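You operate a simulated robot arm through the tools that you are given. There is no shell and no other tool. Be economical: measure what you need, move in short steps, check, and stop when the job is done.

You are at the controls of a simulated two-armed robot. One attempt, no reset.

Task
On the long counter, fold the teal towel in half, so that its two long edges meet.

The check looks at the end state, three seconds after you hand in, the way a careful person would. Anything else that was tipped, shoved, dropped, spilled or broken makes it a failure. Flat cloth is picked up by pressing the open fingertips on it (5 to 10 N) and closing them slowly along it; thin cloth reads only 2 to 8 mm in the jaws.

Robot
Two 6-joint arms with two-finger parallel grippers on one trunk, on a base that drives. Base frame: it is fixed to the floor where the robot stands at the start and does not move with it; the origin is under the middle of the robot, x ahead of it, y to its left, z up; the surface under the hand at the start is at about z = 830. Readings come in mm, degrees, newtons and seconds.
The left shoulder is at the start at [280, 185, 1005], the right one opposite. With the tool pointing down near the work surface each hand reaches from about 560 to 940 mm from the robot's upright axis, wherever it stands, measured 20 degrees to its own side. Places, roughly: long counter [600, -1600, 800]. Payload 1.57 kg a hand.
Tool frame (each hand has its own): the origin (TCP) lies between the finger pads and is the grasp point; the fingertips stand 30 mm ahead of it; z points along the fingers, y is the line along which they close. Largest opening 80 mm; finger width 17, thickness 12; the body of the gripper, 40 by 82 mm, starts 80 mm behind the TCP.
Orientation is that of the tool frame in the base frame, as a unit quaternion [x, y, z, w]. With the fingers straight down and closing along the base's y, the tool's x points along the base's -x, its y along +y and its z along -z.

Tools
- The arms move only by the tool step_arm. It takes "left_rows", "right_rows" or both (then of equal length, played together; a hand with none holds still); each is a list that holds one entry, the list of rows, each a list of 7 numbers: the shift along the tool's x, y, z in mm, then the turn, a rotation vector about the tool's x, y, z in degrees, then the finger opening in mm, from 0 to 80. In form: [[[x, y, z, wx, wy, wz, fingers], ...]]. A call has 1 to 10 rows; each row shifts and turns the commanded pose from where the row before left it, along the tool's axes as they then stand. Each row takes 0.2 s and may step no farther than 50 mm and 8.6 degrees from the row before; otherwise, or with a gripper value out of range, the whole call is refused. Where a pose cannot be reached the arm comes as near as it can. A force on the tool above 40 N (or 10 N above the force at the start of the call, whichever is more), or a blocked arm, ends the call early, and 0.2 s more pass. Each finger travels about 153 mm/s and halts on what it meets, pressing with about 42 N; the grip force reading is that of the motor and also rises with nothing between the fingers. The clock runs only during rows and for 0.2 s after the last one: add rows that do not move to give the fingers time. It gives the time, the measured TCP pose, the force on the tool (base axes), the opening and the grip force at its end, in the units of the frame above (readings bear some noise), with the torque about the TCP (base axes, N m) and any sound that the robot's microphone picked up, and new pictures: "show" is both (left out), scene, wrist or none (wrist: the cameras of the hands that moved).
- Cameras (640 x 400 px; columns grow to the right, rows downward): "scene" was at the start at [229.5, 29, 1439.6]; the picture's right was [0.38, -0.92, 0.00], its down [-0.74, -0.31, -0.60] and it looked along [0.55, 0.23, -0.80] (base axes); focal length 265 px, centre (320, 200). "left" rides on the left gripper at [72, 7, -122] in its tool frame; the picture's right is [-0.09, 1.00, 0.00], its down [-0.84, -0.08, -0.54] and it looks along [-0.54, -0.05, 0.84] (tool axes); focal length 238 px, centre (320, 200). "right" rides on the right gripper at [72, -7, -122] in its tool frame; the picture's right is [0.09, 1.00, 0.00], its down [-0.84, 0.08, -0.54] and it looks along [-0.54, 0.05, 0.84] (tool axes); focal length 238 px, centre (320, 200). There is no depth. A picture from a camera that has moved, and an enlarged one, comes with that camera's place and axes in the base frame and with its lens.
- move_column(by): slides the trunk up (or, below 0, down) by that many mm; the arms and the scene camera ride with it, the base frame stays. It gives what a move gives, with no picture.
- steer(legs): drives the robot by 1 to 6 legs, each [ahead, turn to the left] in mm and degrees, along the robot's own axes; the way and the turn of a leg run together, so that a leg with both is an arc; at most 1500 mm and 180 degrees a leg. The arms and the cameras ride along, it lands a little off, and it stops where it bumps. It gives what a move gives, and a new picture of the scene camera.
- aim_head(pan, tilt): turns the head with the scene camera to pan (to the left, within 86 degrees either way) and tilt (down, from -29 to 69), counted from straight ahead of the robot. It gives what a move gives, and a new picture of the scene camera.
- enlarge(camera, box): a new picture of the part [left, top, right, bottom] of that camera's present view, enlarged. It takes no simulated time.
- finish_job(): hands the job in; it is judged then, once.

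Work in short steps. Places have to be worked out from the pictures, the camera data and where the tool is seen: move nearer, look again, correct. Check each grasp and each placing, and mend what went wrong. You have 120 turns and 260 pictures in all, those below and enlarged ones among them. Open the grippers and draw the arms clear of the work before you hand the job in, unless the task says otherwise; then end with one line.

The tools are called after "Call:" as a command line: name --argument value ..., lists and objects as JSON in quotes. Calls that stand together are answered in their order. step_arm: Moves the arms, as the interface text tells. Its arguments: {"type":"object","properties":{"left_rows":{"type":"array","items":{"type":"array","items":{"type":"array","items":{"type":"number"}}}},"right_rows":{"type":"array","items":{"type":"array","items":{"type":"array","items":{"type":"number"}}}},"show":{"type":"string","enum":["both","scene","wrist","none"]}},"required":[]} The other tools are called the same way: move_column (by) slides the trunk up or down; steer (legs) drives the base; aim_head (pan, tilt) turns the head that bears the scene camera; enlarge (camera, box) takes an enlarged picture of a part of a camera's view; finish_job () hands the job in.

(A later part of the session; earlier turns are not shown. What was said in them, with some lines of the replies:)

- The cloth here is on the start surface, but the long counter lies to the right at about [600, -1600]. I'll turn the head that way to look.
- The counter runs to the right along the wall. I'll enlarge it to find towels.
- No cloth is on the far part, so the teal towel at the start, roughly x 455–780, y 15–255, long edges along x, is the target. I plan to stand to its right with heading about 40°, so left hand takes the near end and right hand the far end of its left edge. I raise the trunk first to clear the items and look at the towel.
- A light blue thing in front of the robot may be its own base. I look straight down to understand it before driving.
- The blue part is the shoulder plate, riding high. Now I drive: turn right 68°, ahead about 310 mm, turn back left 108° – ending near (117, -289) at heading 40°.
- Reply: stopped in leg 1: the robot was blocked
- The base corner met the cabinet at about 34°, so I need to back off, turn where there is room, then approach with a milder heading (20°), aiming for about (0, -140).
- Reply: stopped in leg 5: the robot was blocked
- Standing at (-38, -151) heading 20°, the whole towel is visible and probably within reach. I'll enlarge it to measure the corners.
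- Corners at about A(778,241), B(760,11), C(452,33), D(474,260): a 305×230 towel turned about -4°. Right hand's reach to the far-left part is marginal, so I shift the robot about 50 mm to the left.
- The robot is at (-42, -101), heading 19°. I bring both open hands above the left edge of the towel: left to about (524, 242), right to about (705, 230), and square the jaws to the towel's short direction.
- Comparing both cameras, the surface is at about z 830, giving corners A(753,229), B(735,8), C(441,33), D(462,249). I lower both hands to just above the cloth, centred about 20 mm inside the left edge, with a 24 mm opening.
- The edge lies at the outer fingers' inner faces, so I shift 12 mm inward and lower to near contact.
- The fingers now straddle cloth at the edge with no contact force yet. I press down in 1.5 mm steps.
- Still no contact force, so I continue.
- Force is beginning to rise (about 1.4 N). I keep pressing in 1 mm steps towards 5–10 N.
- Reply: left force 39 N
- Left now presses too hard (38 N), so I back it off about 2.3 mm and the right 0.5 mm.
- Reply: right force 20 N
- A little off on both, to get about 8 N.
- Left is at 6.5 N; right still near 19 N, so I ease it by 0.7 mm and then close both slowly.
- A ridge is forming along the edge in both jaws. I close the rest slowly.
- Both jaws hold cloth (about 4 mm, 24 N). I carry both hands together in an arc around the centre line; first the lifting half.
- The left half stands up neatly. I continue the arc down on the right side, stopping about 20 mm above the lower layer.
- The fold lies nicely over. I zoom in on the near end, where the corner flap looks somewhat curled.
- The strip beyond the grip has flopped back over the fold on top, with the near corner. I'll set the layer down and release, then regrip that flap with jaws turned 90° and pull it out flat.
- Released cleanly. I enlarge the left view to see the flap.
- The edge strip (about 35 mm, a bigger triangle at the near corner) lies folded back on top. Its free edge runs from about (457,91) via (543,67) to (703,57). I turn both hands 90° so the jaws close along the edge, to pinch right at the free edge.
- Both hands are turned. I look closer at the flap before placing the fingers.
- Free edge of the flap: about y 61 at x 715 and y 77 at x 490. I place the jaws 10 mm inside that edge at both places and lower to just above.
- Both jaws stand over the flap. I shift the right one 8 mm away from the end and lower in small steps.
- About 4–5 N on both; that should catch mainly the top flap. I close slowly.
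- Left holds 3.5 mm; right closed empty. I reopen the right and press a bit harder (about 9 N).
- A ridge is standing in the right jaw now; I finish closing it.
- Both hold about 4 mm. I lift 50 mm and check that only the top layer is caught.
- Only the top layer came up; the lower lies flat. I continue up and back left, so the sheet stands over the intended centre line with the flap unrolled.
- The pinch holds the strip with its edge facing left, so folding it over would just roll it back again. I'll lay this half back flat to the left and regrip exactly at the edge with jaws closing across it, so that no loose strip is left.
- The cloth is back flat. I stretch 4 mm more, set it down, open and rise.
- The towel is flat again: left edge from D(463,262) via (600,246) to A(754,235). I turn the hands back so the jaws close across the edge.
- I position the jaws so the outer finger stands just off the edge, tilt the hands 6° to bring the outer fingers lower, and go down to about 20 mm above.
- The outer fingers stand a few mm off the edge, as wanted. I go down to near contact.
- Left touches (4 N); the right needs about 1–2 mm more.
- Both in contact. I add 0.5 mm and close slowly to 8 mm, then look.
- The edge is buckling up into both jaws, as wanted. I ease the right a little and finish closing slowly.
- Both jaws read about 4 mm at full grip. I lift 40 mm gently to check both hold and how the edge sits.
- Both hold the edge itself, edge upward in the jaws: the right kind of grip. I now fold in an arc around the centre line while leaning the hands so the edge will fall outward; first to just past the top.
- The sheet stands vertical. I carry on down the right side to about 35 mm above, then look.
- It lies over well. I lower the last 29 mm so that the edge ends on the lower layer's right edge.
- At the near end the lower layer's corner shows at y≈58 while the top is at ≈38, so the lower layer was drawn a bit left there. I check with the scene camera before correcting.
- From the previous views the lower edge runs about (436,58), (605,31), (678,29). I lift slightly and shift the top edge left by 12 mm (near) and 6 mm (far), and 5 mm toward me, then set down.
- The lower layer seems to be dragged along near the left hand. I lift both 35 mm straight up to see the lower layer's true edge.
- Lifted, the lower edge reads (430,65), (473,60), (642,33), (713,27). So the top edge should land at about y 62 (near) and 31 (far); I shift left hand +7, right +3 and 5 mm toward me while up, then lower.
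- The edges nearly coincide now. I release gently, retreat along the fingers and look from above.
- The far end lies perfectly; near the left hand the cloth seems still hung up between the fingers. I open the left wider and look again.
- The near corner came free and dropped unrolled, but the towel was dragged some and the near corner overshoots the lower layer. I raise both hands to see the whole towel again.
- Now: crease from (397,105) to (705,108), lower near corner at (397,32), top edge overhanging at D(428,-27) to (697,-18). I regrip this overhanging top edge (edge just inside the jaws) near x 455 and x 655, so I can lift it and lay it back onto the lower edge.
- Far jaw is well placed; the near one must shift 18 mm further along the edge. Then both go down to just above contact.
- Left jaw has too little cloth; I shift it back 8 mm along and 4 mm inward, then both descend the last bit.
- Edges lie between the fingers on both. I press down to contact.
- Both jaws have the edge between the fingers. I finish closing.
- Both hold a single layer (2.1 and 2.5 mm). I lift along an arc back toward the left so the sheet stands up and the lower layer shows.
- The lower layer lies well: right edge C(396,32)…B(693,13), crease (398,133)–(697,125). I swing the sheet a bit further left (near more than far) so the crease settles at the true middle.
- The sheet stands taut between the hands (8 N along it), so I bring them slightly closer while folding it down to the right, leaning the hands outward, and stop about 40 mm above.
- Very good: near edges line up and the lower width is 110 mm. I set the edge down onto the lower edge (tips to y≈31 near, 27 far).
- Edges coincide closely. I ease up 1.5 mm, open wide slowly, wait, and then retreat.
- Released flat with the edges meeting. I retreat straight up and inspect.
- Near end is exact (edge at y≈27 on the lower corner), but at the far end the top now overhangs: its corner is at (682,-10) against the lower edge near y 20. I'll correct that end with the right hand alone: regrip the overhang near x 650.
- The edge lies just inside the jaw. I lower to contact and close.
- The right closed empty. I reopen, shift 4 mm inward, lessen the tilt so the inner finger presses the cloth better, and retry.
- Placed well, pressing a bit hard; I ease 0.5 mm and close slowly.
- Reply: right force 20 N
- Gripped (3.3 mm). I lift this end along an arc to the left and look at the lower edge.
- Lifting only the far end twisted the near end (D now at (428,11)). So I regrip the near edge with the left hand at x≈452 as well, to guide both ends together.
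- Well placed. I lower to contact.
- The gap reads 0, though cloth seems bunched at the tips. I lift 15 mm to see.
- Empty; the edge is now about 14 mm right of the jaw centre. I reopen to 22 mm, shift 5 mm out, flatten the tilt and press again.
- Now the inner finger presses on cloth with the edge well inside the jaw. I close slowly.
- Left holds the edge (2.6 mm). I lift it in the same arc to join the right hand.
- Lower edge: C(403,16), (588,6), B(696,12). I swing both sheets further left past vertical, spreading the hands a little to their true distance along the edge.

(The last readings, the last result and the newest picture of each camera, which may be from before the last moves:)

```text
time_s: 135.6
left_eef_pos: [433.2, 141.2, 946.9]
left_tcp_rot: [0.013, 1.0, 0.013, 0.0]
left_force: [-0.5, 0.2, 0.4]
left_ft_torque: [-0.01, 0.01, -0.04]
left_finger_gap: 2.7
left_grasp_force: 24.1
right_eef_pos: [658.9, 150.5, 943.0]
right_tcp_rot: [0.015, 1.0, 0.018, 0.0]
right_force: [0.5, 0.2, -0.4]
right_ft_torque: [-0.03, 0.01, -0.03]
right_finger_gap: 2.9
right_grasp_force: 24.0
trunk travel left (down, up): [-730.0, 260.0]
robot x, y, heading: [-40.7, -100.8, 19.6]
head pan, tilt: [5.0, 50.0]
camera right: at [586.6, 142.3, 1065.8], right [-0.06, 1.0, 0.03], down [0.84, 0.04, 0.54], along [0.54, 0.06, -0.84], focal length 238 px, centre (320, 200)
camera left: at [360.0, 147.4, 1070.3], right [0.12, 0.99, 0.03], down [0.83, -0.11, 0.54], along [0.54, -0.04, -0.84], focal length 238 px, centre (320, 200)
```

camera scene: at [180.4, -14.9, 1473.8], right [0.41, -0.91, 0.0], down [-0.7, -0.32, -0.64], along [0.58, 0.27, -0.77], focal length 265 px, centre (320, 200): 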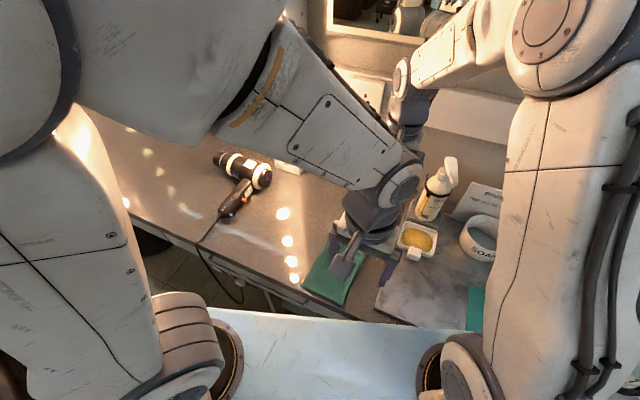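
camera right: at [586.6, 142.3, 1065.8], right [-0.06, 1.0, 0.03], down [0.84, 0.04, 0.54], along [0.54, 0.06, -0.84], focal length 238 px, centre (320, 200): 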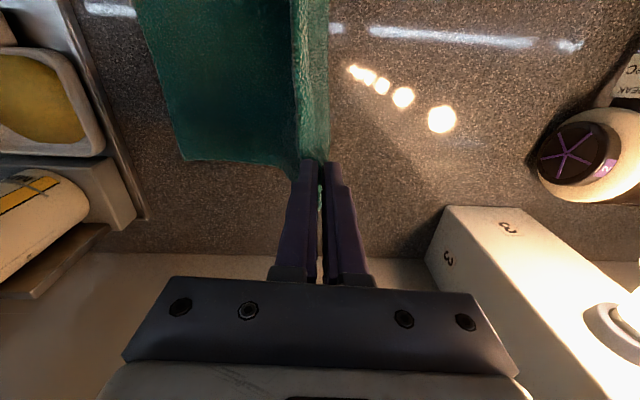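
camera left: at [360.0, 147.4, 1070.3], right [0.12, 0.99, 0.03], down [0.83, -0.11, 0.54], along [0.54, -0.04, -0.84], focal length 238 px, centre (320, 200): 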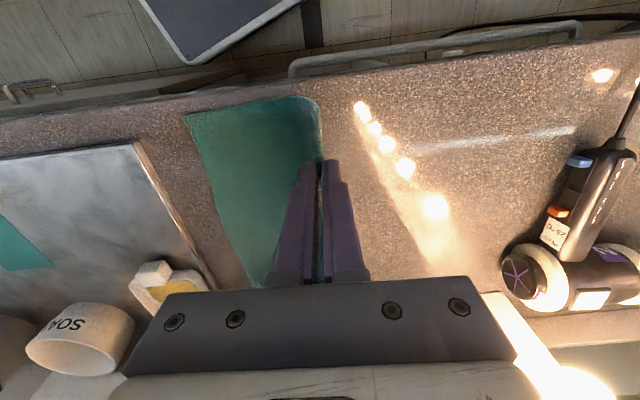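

Sheets hang freely with no tension. I now fold both down together about the mid line, leaning the hands outward, stopping at about 45 mm.

Call:
step_arm --left_rows '[[[0, -19.2, -8.5, -2.6, 0, 0, 0], [0, -21.4, -0.5, -2.6, 0, 0, 0], [0, -21.9, 3.6, -2.6, 0, 0, 0], [0, -20.6, 6, -2.6, 0, 0, 0], [0, -19.8, 9.3, -2.6, 0, 0, 0], [0, -16.8, 11.5, -2.6, 0, 0, 0], [0, -14.4, 11.6, -2.6, 0, 0, 0], [0, 0, 0, 0, 0, 0, 0]]]' --right_rows '[[[-0.7, -22.1, -11.6, -2.6, 0, 0, 0], [-0.7, -23.3, -2.7, -2.6, 0, 0, 0], [-0.7, -23.5, 0.4, -2.6, 0, 0, 0], [-0.7, -23.6, 5.5, -2.6, 0, 0, 0], [-0.7, -22.7, 8.7, -2.6, 0, 0, 0], [-0.7, -19, 12, -2.6, 0, 0, 0], [0, -16, 13.2, -2.6, 0, 0, 0], [0, 0, 0, 0, 0, 0, 0]]]' --show "wrist"

Call:
enlarge --camera "left" --box '[230, 20, 450, 240]'

Call:
enlarge --camera "right" --box '[230, 0, 450, 220]'

```text
time_s: 137.4
left_eef_pos: [432.0, 16.1, 894.8]
left_tcp_rot: [0.013, 0.985, 0.172, 0.002]
left_force: [0.1, 0.8, -0.4]
left_ft_torque: [-0.05, 0.01, -0.03]
left_finger_gap: 2.2
left_grasp_force: 24.0
right_eef_pos: [660.8, 12.5, 897.2]
right_tcp_rot: [0.014, 0.984, 0.176, 0.002]
right_force: [0.1, -0.3, -0.6]
right_ft_torque: [-0.01, 0.02, -0.01]
right_finger_gap: 2.8
right_grasp_force: 24.0
trunk travel left (down, up): [-730.0, 260.0]
robot x, y, heading: [-40.8, -101.7, 19.6]
head pan, tilt: [5.0, 50.0]
camera right: at [586.7, -33.4, 1008.7], right [-0.06, 0.94, 0.34], down [0.83, -0.14, 0.54], along [0.55, 0.32, -0.77], focal length 238 px, centre (320, 200)
camera left: at [357.4, -15.6, 1012.2], right [0.12, 0.93, 0.34], down [0.83, -0.28, 0.48], along [0.55, 0.22, -0.81], focal length 238 px, centre (320, 200)
```

right: 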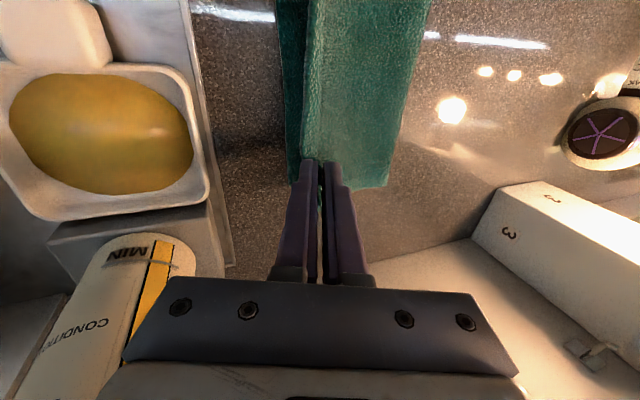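
left: 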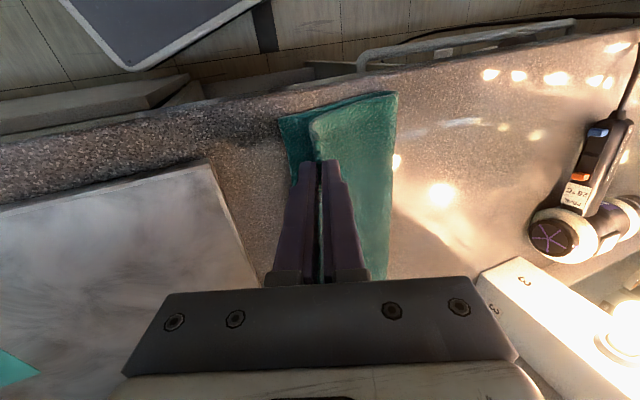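

```text
1.82 times, centred on (340, 130) of left
camera zoom: at [357.4, -15.6, 1012.2], right [0.12, 0.93, 0.34], down [0.83, -0.28, 0.48], along [0.55, 0.22, -0.81], focal length 433 px, centre (284, 327)
```

zoom: 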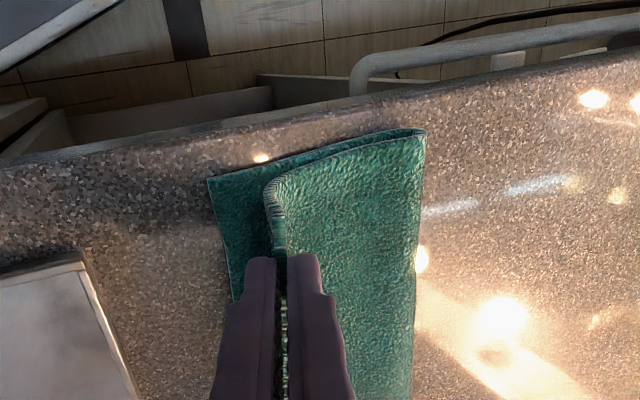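

```text
1.82 times, centred on (340, 110) of right
camera zoom: at [586.7, -33.4, 1008.7], right [-0.06, 0.94, 0.34], down [0.83, -0.14, 0.54], along [0.55, 0.32, -0.77], focal length 433 px, centre (284, 364)
```

zoom: 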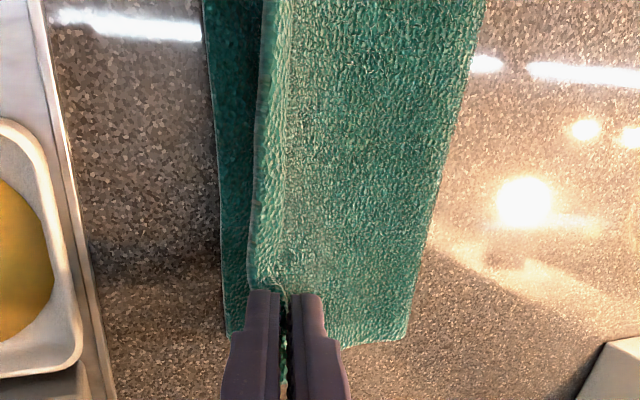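

Both halves now measure equal (105/109 mm). I set the top edge down on the lower edge.

Call:
step_arm --left_rows '[[[0, -8.6, 11.8, 0, 0, 0, 0], [0, -7.7, 11, 0, 0, 0, 0], [0, -6.5, 10.4, 0, 0, 0, 0], [0, 0, 0, 0, 0, 0, 0], [0, 0, 0, 0, 0, 0, 0]]]' --right_rows '[[[0, -8.6, 11.8, 0, 0, 0, 0], [0, -7.6, 12.2, 0, 0, 0, 0], [0, -6.8, 11.3, 0, 0, 0, 0], [0, 0, 0, 0, 0, 0, 0], [0, 0, 0, 0, 0, 0, 0]]]' --show "wrist"

Call:
enlarge --camera "left" --box '[230, 20, 450, 240]'

Call:
enlarge --camera "right" --box '[230, 0, 450, 220]'

```text
time_s: 138.6
left_eef_pos: [430.1, 7.2, 857.0]
left_tcp_rot: [0.013, 0.985, 0.171, 0.003]
left_force: [-0.1, 1.6, 3.7]
left_ft_torque: [0.03, 0.0, -0.04]
left_finger_gap: 2.4
left_grasp_force: 23.8
right_eef_pos: [659.5, 3.7, 856.8]
right_tcp_rot: [0.014, 0.985, 0.175, 0.002]
right_force: [-0.4, 0.9, 2.8]
right_ft_torque: [-0.05, 0.02, 0.05]
right_finger_gap: 2.8
right_grasp_force: 24.3
trunk travel left (down, up): [-730.0, 260.0]
robot x, y, heading: [-40.4, -100.2, 19.5]
head pan, tilt: [5.0, 50.0]
camera right: at [585.5, -42.3, 968.5], right [-0.07, 0.94, 0.34], down [0.83, -0.14, 0.54], along [0.55, 0.32, -0.77], focal length 238 px, centre (320, 200)
camera left: at [356.4, -25.0, 974.3], right [0.12, 0.93, 0.34], down [0.83, -0.28, 0.48], along [0.55, 0.22, -0.81], focal length 238 px, centre (320, 200)
```

right: 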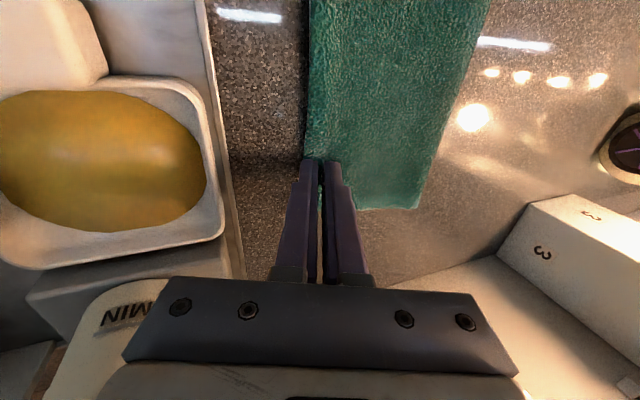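
left: 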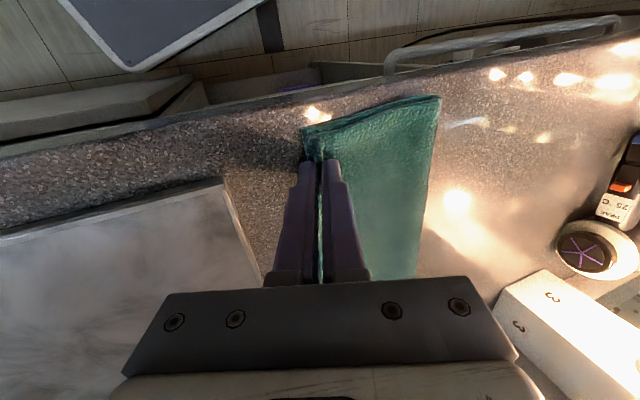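

```text
1.82 times, centred on (340, 130) of left
camera zoom: at [356.4, -25.0, 974.3], right [0.12, 0.93, 0.34], down [0.83, -0.28, 0.48], along [0.55, 0.22, -0.81], focal length 433 px, centre (284, 327)
```

zoom: 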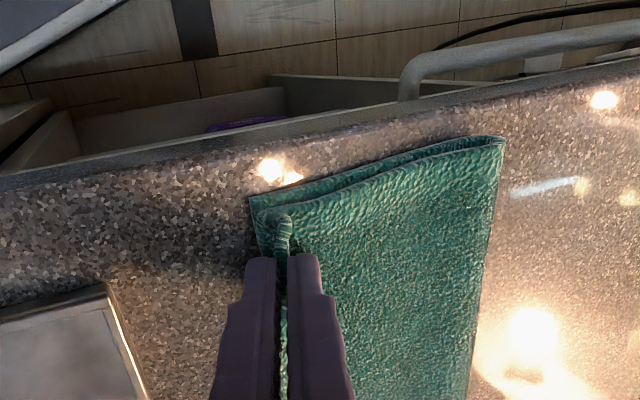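

```text
1.82 times, centred on (340, 110) of right
camera zoom: at [585.5, -42.3, 968.5], right [-0.07, 0.94, 0.34], down [0.83, -0.14, 0.54], along [0.55, 0.32, -0.77], focal length 433 px, centre (284, 364)
```

zoom: 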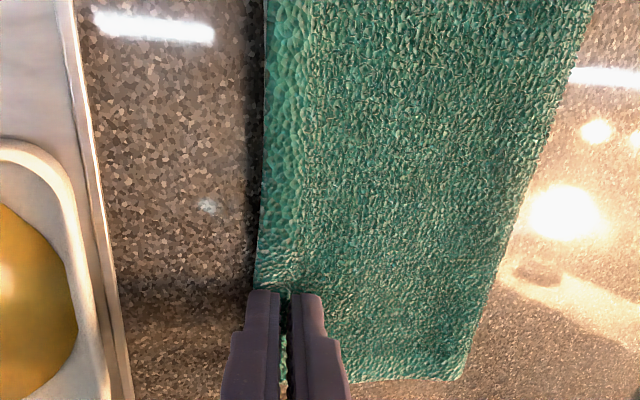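

Edges meet along the whole length. I ease, open wide slowly, wait and rise a little.

Call:
step_arm --left_rows '[[[3, 0, -1.5, 0, 0, 0, 0], [2, 0, 0, 0, 0, 0, 4], [0, 0, 0, 0, 0, 0, 8], [0, 0, 0, 0, 0, 0, 14], [0, 0, 0, 0, 0, 0, 22], [0, 0, 0, 0, 0, 0, 30], [0, 0, 0, 0, 0, 0, 30], [0, 0, -6, 0, 0, 0, 30], [0, 0, -10, 0, 0, 0, 30], [0, 0, 0, 0, 0, 0, 30]]]' --right_rows '[[[0, 0, -1.5, 0, 0, 0, 0], [0, 0, 0, 0, 0, 0, 4], [0, 0, 0, 0, 0, 0, 8], [0, 0, 0, 0, 0, 0, 14], [0, 0, 0, 0, 0, 0, 22], [0, 0, 0, 0, 0, 0, 30], [0, 0, 0, 0, 0, 0, 30], [0, 0, -6, 0, 0, 0, 30], [0, 0, -10, 0, 0, 0, 30], [0, 0, 0, 0, 0, 0, 30]]]' --show "wrist"

```text
time_s: 140.8
left_eef_pos: [424.5, 3.2, 873.2]
left_tcp_rot: [0.013, 0.985, 0.171, 0.003]
left_force: [0.0, -0.3, -0.2]
left_ft_torque: [-0.01, -0.02, 0.01]
left_finger_gap: 29.9
left_grasp_force: 0.0
right_eef_pos: [660.3, -2.5, 873.8]
right_tcp_rot: [0.014, 0.984, 0.175, 0.002]
right_force: [0.2, -0.7, 0.3]
right_ft_torque: [0.01, 0.01, 0.03]
right_finger_gap: 29.9
right_grasp_force: 0.2
trunk travel left (down, up): [-730.0, 260.0]
robot x, y, heading: [-42.1, -100.6, 19.6]
head pan, tilt: [5.0, 50.0]
camera right: at [585.7, -48.2, 985.3], right [-0.07, 0.94, 0.34], down [0.83, -0.14, 0.54], along [0.55, 0.32, -0.77], focal length 238 px, centre (320, 200)
camera left: at [350.9, -30.2, 989.7], right [0.12, 0.93, 0.34], down [0.83, -0.28, 0.48], along [0.55, 0.22, -0.81], focal length 238 px, centre (320, 200)
```

right: 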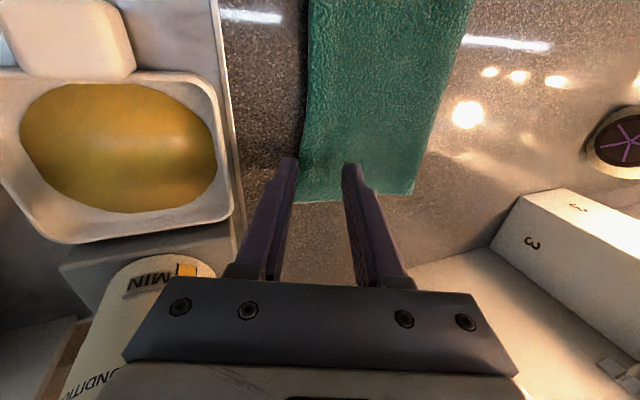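
left: 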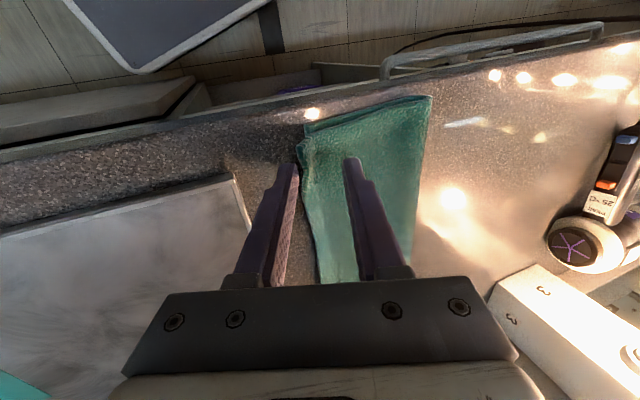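

Released. I retreat upward and inspect from above.

Call:
step_arm --left_rows '[[[0, 0, -20, 0, 0, 0, 30], [0, 0, -30, 7, 0, 0, 30], [0, 0, -40, 7, 0, 0, 30], [0, 0, -40, 6, 0, 0, 30], [20, 10, -30, 0, 0, 0, 80], [20, 10, -20, 0, 0, 0, 80]]]' --right_rows '[[[0, 0, -20, 0, 0, 0, 30], [0, 0, -30, 7, 0, 0, 30], [0, 0, -40, 7, 0, 0, 30], [0, 0, -40, 6, 0, 0, 30], [0, 20, -30, 0, 0, 0, 80], [0, 20, -10, 0, 0, 0, 80]]]' --show "wrist"

Call:
enlarge --camera "left" --box '[230, 40, 460, 280]'

Call:
enlarge --camera "right" --box '[230, 0, 460, 200]'

```text
time_s: 142.2
left_eef_pos: [383.5, -5.2, 1048.3]
left_tcp_rot: [0.013, 1.0, -0.003, -0.001]
left_force: [0.4, -0.1, 0.5]
left_ft_torque: [0.05, 0.01, 0.01]
left_finger_gap: 80.1
left_grasp_force: 0.0
right_eef_pos: [658.9, 6.0, 1039.4]
right_tcp_rot: [0.014, 1.0, 0.001, 0.0]
right_force: [0.5, -0.8, -0.2]
right_ft_torque: [-0.02, 0.04, 0.01]
right_finger_gap: 80.2
right_grasp_force: 0.1
trunk travel left (down, up): [-730.0, 260.0]
robot x, y, heading: [-45.4, -98.7, 19.6]
head pan, tilt: [5.0, 50.0]
camera right: at [586.2, 1.7, 1160.8], right [-0.06, 1.0, 0.0], down [0.84, 0.05, 0.54], along [0.54, 0.04, -0.84], focal length 238 px, centre (320, 200)
camera left: at [311.2, 4.2, 1170.2], right [0.12, 0.99, -0.01], down [0.83, -0.1, 0.54], along [0.54, -0.07, -0.84], focal length 238 px, centre (320, 200)
```

right: 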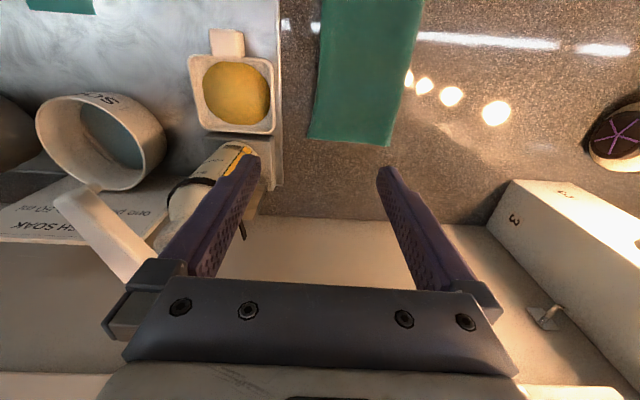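
left: 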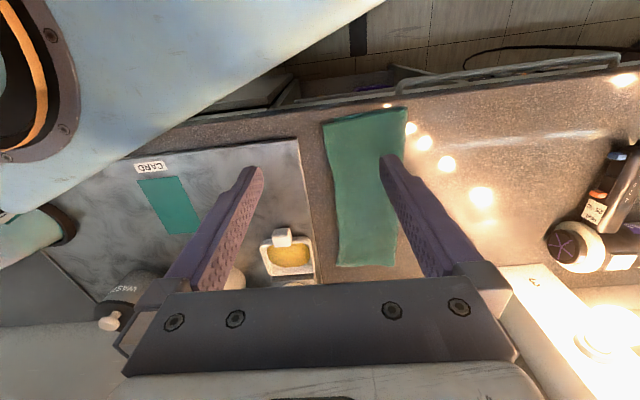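

```text
1.67 times, centred on (345, 160) of left
camera zoom: at [311.2, 4.2, 1170.2], right [0.12, 0.99, -0.01], down [0.83, -0.1, 0.54], along [0.54, -0.07, -0.84], focal length 397 px, centre (278, 267)
```

zoom: 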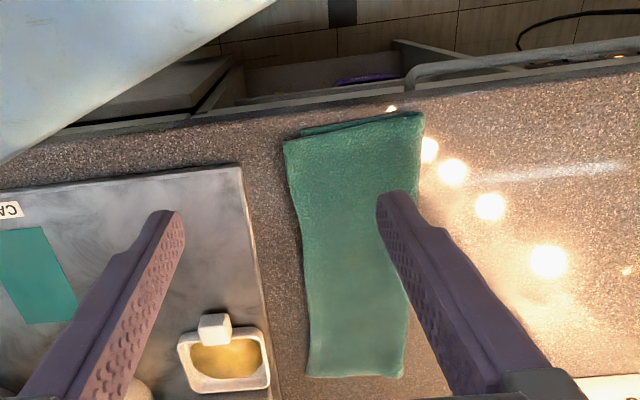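

```text
2.00 times, centred on (345, 100) of right
camera zoom: at [586.2, 1.7, 1160.8], right [-0.06, 1.0, 0.0], down [0.84, 0.05, 0.54], along [0.54, 0.04, -0.84], focal length 477 px, centre (270, 400)
```

zoom: 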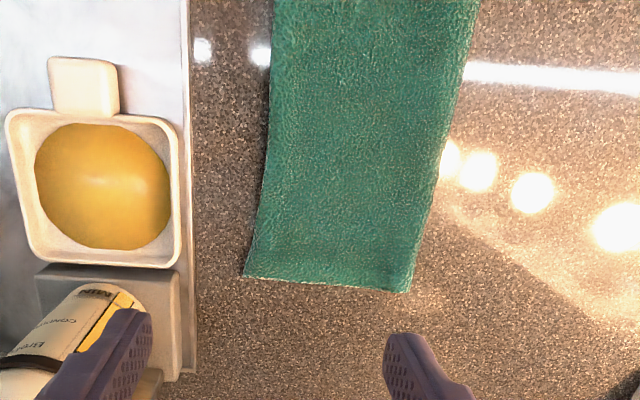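

The fold is good: edges meet within about 5 mm in the middle and about 15 mm at the corners. But the dish by the pump bottle now looks yellow, where it seemed white before; I look at it closely before going on.

Call:
aim_head --pan -10 --tilt 45

Call:
enlarge --camera "scene" --box '[230, 130, 450, 270]'

```text
time_s: 143.0
left_eef_pos: [384.1, -4.1, 1047.9]
left_tcp_rot: [0.013, 1.0, -0.003, 0.0]
left_force: [-0.1, 0.4, 0.3]
left_ft_torque: [-0.01, -0.01, 0.01]
left_finger_gap: 79.8
left_grasp_force: 0.1
right_eef_pos: [658.7, 6.1, 1038.7]
right_tcp_rot: [0.014, 1.0, 0.001, 0.0]
right_force: [-0.7, 0.8, 0.0]
right_ft_torque: [-0.01, 0.0, -0.01]
right_finger_gap: 79.9
right_grasp_force: 0.0
trunk travel left (down, up): [-730.0, 260.0]
robot x, y, heading: [-42.4, -103.6, 19.6]
head pan, tilt: [-10.0, 45.0]
camera scene: at [190.4, -33.1, 1480.7], right [0.17, -0.99, 0.0], down [-0.7, -0.12, -0.71], along [0.7, 0.12, -0.71], focal length 265 px, centre (320, 200)
```

scene: 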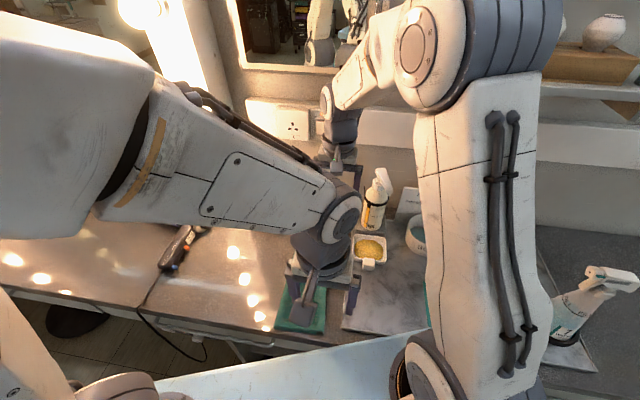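

```text
2.86 times, centred on (340, 200) of scene
camera zoom: at [190.4, -33.1, 1480.7], right [0.17, -0.99, 0.0], down [-0.7, -0.12, -0.71], along [0.7, 0.12, -0.71], focal length 758 px, centre (263, 200)
```

zoom: 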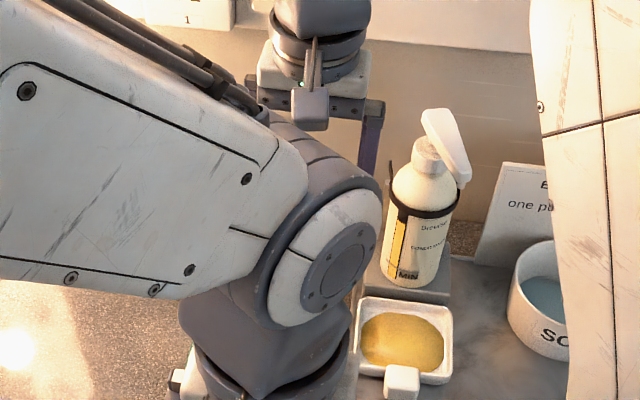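

The bottle stands upright, but some conditioner was dispensed into its dish, probably when my leaning right arm touched the pump; that can't be undone, and nothing is spilled outside the dish. I draw the arms clear by raising the trunk, then take a last look at the towel.

Call:
move_column --by 200

Call:
steer --legs '[[-250, 0]]'

Call:
aim_head --pan -5 --tilt 52

```text
time_s: 145.2
left_eef_pos: [383.9, -7.1, 1248.2]
left_tcp_rot: [0.013, 1.0, -0.003, 0.0]
left_force: [-0.5, 0.1, -0.1]
left_ft_torque: [0.03, 0.0, -0.02]
left_finger_gap: 79.8
left_grasp_force: 0.1
right_eef_pos: [659.5, 5.9, 1237.5]
right_tcp_rot: [0.013, 1.0, 0.002, 0.0]
right_force: [-0.1, 0.3, -0.5]
right_ft_torque: [0.01, 0.0, 0.03]
right_finger_gap: 80.0
right_grasp_force: 0.2
trunk travel left (down, up): [-930.0, 60.0]
robot x, y, heading: [-43.0, -100.6, 19.3]
head pan, tilt: [-10.0, 45.0]
```

```text
time_s: 147.0
left_eef_pos: [145.5, -90.0, 1246.7]
left_tcp_rot: [0.012, 1.0, -0.003, 0.0]
left_force: [0.2, 1.2, -1.1]
left_ft_torque: [0.04, 0.0, -0.01]
left_finger_gap: 79.8
left_grasp_force: 0.1
right_eef_pos: [419.9, -77.7, 1238.1]
right_tcp_rot: [0.014, 1.0, 0.001, 0.0]
right_force: [0.4, -0.6, -0.3]
right_ft_torque: [0.03, 0.01, -0.04]
right_finger_gap: 80.1
right_grasp_force: 0.1
trunk travel left (down, up): [-930.0, 60.0]
robot x, y, heading: [-279.1, -185.2, 19.6]
head pan, tilt: [-10.0, 45.0]
camera scene: at [-48.6, -118.8, 1680.8], right [0.16, -0.99, 0.0], down [-0.7, -0.12, -0.71], along [0.7, 0.12, -0.71], focal length 265 px, centre (320, 200)
```

scene: 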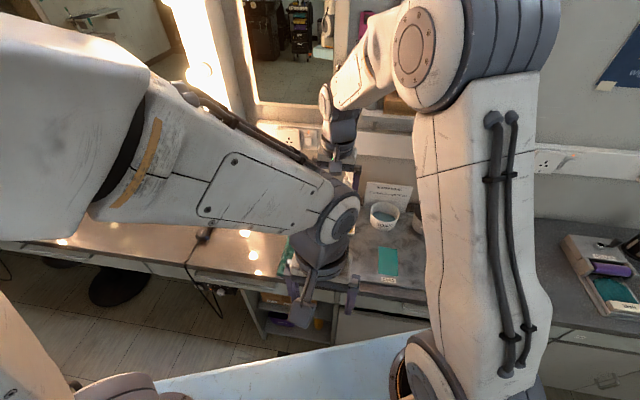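

```text
time_s: 147.7
left_eef_pos: [143.9, -89.9, 1248.2]
left_tcp_rot: [0.013, 1.0, -0.003, 0.0]
left_force: [0.7, -0.3, 0.2]
left_ft_torque: [0.0, 0.01, -0.01]
left_finger_gap: 80.2
left_grasp_force: 0.0
right_eef_pos: [419.5, -77.4, 1238.1]
right_tcp_rot: [0.014, 1.0, 0.002, 0.0]
right_force: [-0.4, 0.3, 0.3]
right_ft_torque: [0.03, 0.01, 0.01]
right_finger_gap: 79.9
right_grasp_force: 0.2
trunk travel left (down, up): [-930.0, 60.0]
robot x, y, heading: [-284.9, -186.6, 19.1]
head pan, tilt: [-5.0, 52.0]
camera scene: at [-56.0, -113.4, 1671.2], right [0.25, -0.97, 0.0], down [-0.76, -0.2, -0.62], along [0.6, 0.15, -0.79], focal length 265 px, centre (320, 200)
```

scene: 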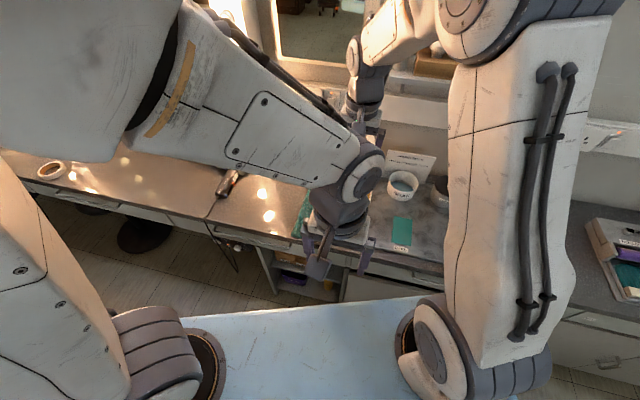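

The arms are clear. A final look with the right hand's camera.

Call:
enlarge --camera "right" --box '[200, 0, 520, 300]'

```text
1.33 times, centred on (360, 150) of right
camera zoom: at [346.9, -82.7, 1360.4], right [-0.06, 1.0, 0.0], down [0.84, 0.05, 0.54], along [0.54, 0.04, -0.84], focal length 318 px, centre (267, 267)
```

zoom: 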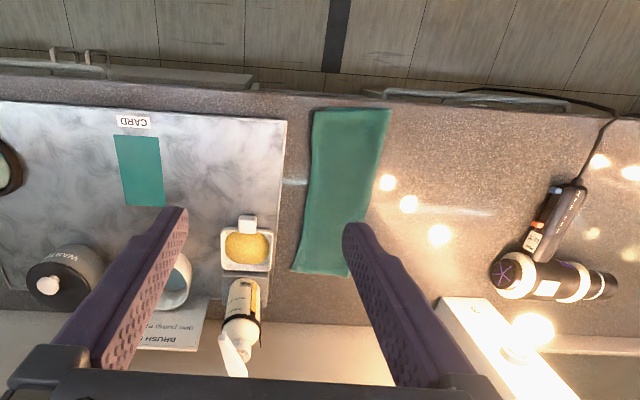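

The towel lies folded lengthwise and flat, the arms are clear, and everything else stands in place. I hand in.

Call:
finish_job

```text
The job is handed in.
```

The teal towel is folded in half lengthwise and lies flat. Its long edges meet within about 5 mm in the middle and about 15 mm at the corners. The grippers are open and the arms clear. The dish by the pump bottle now looks yellow where it looked white at the start. My leaning right arm probably touched the pump, and I could not undo it. I saw nothing spilled outside the dish.
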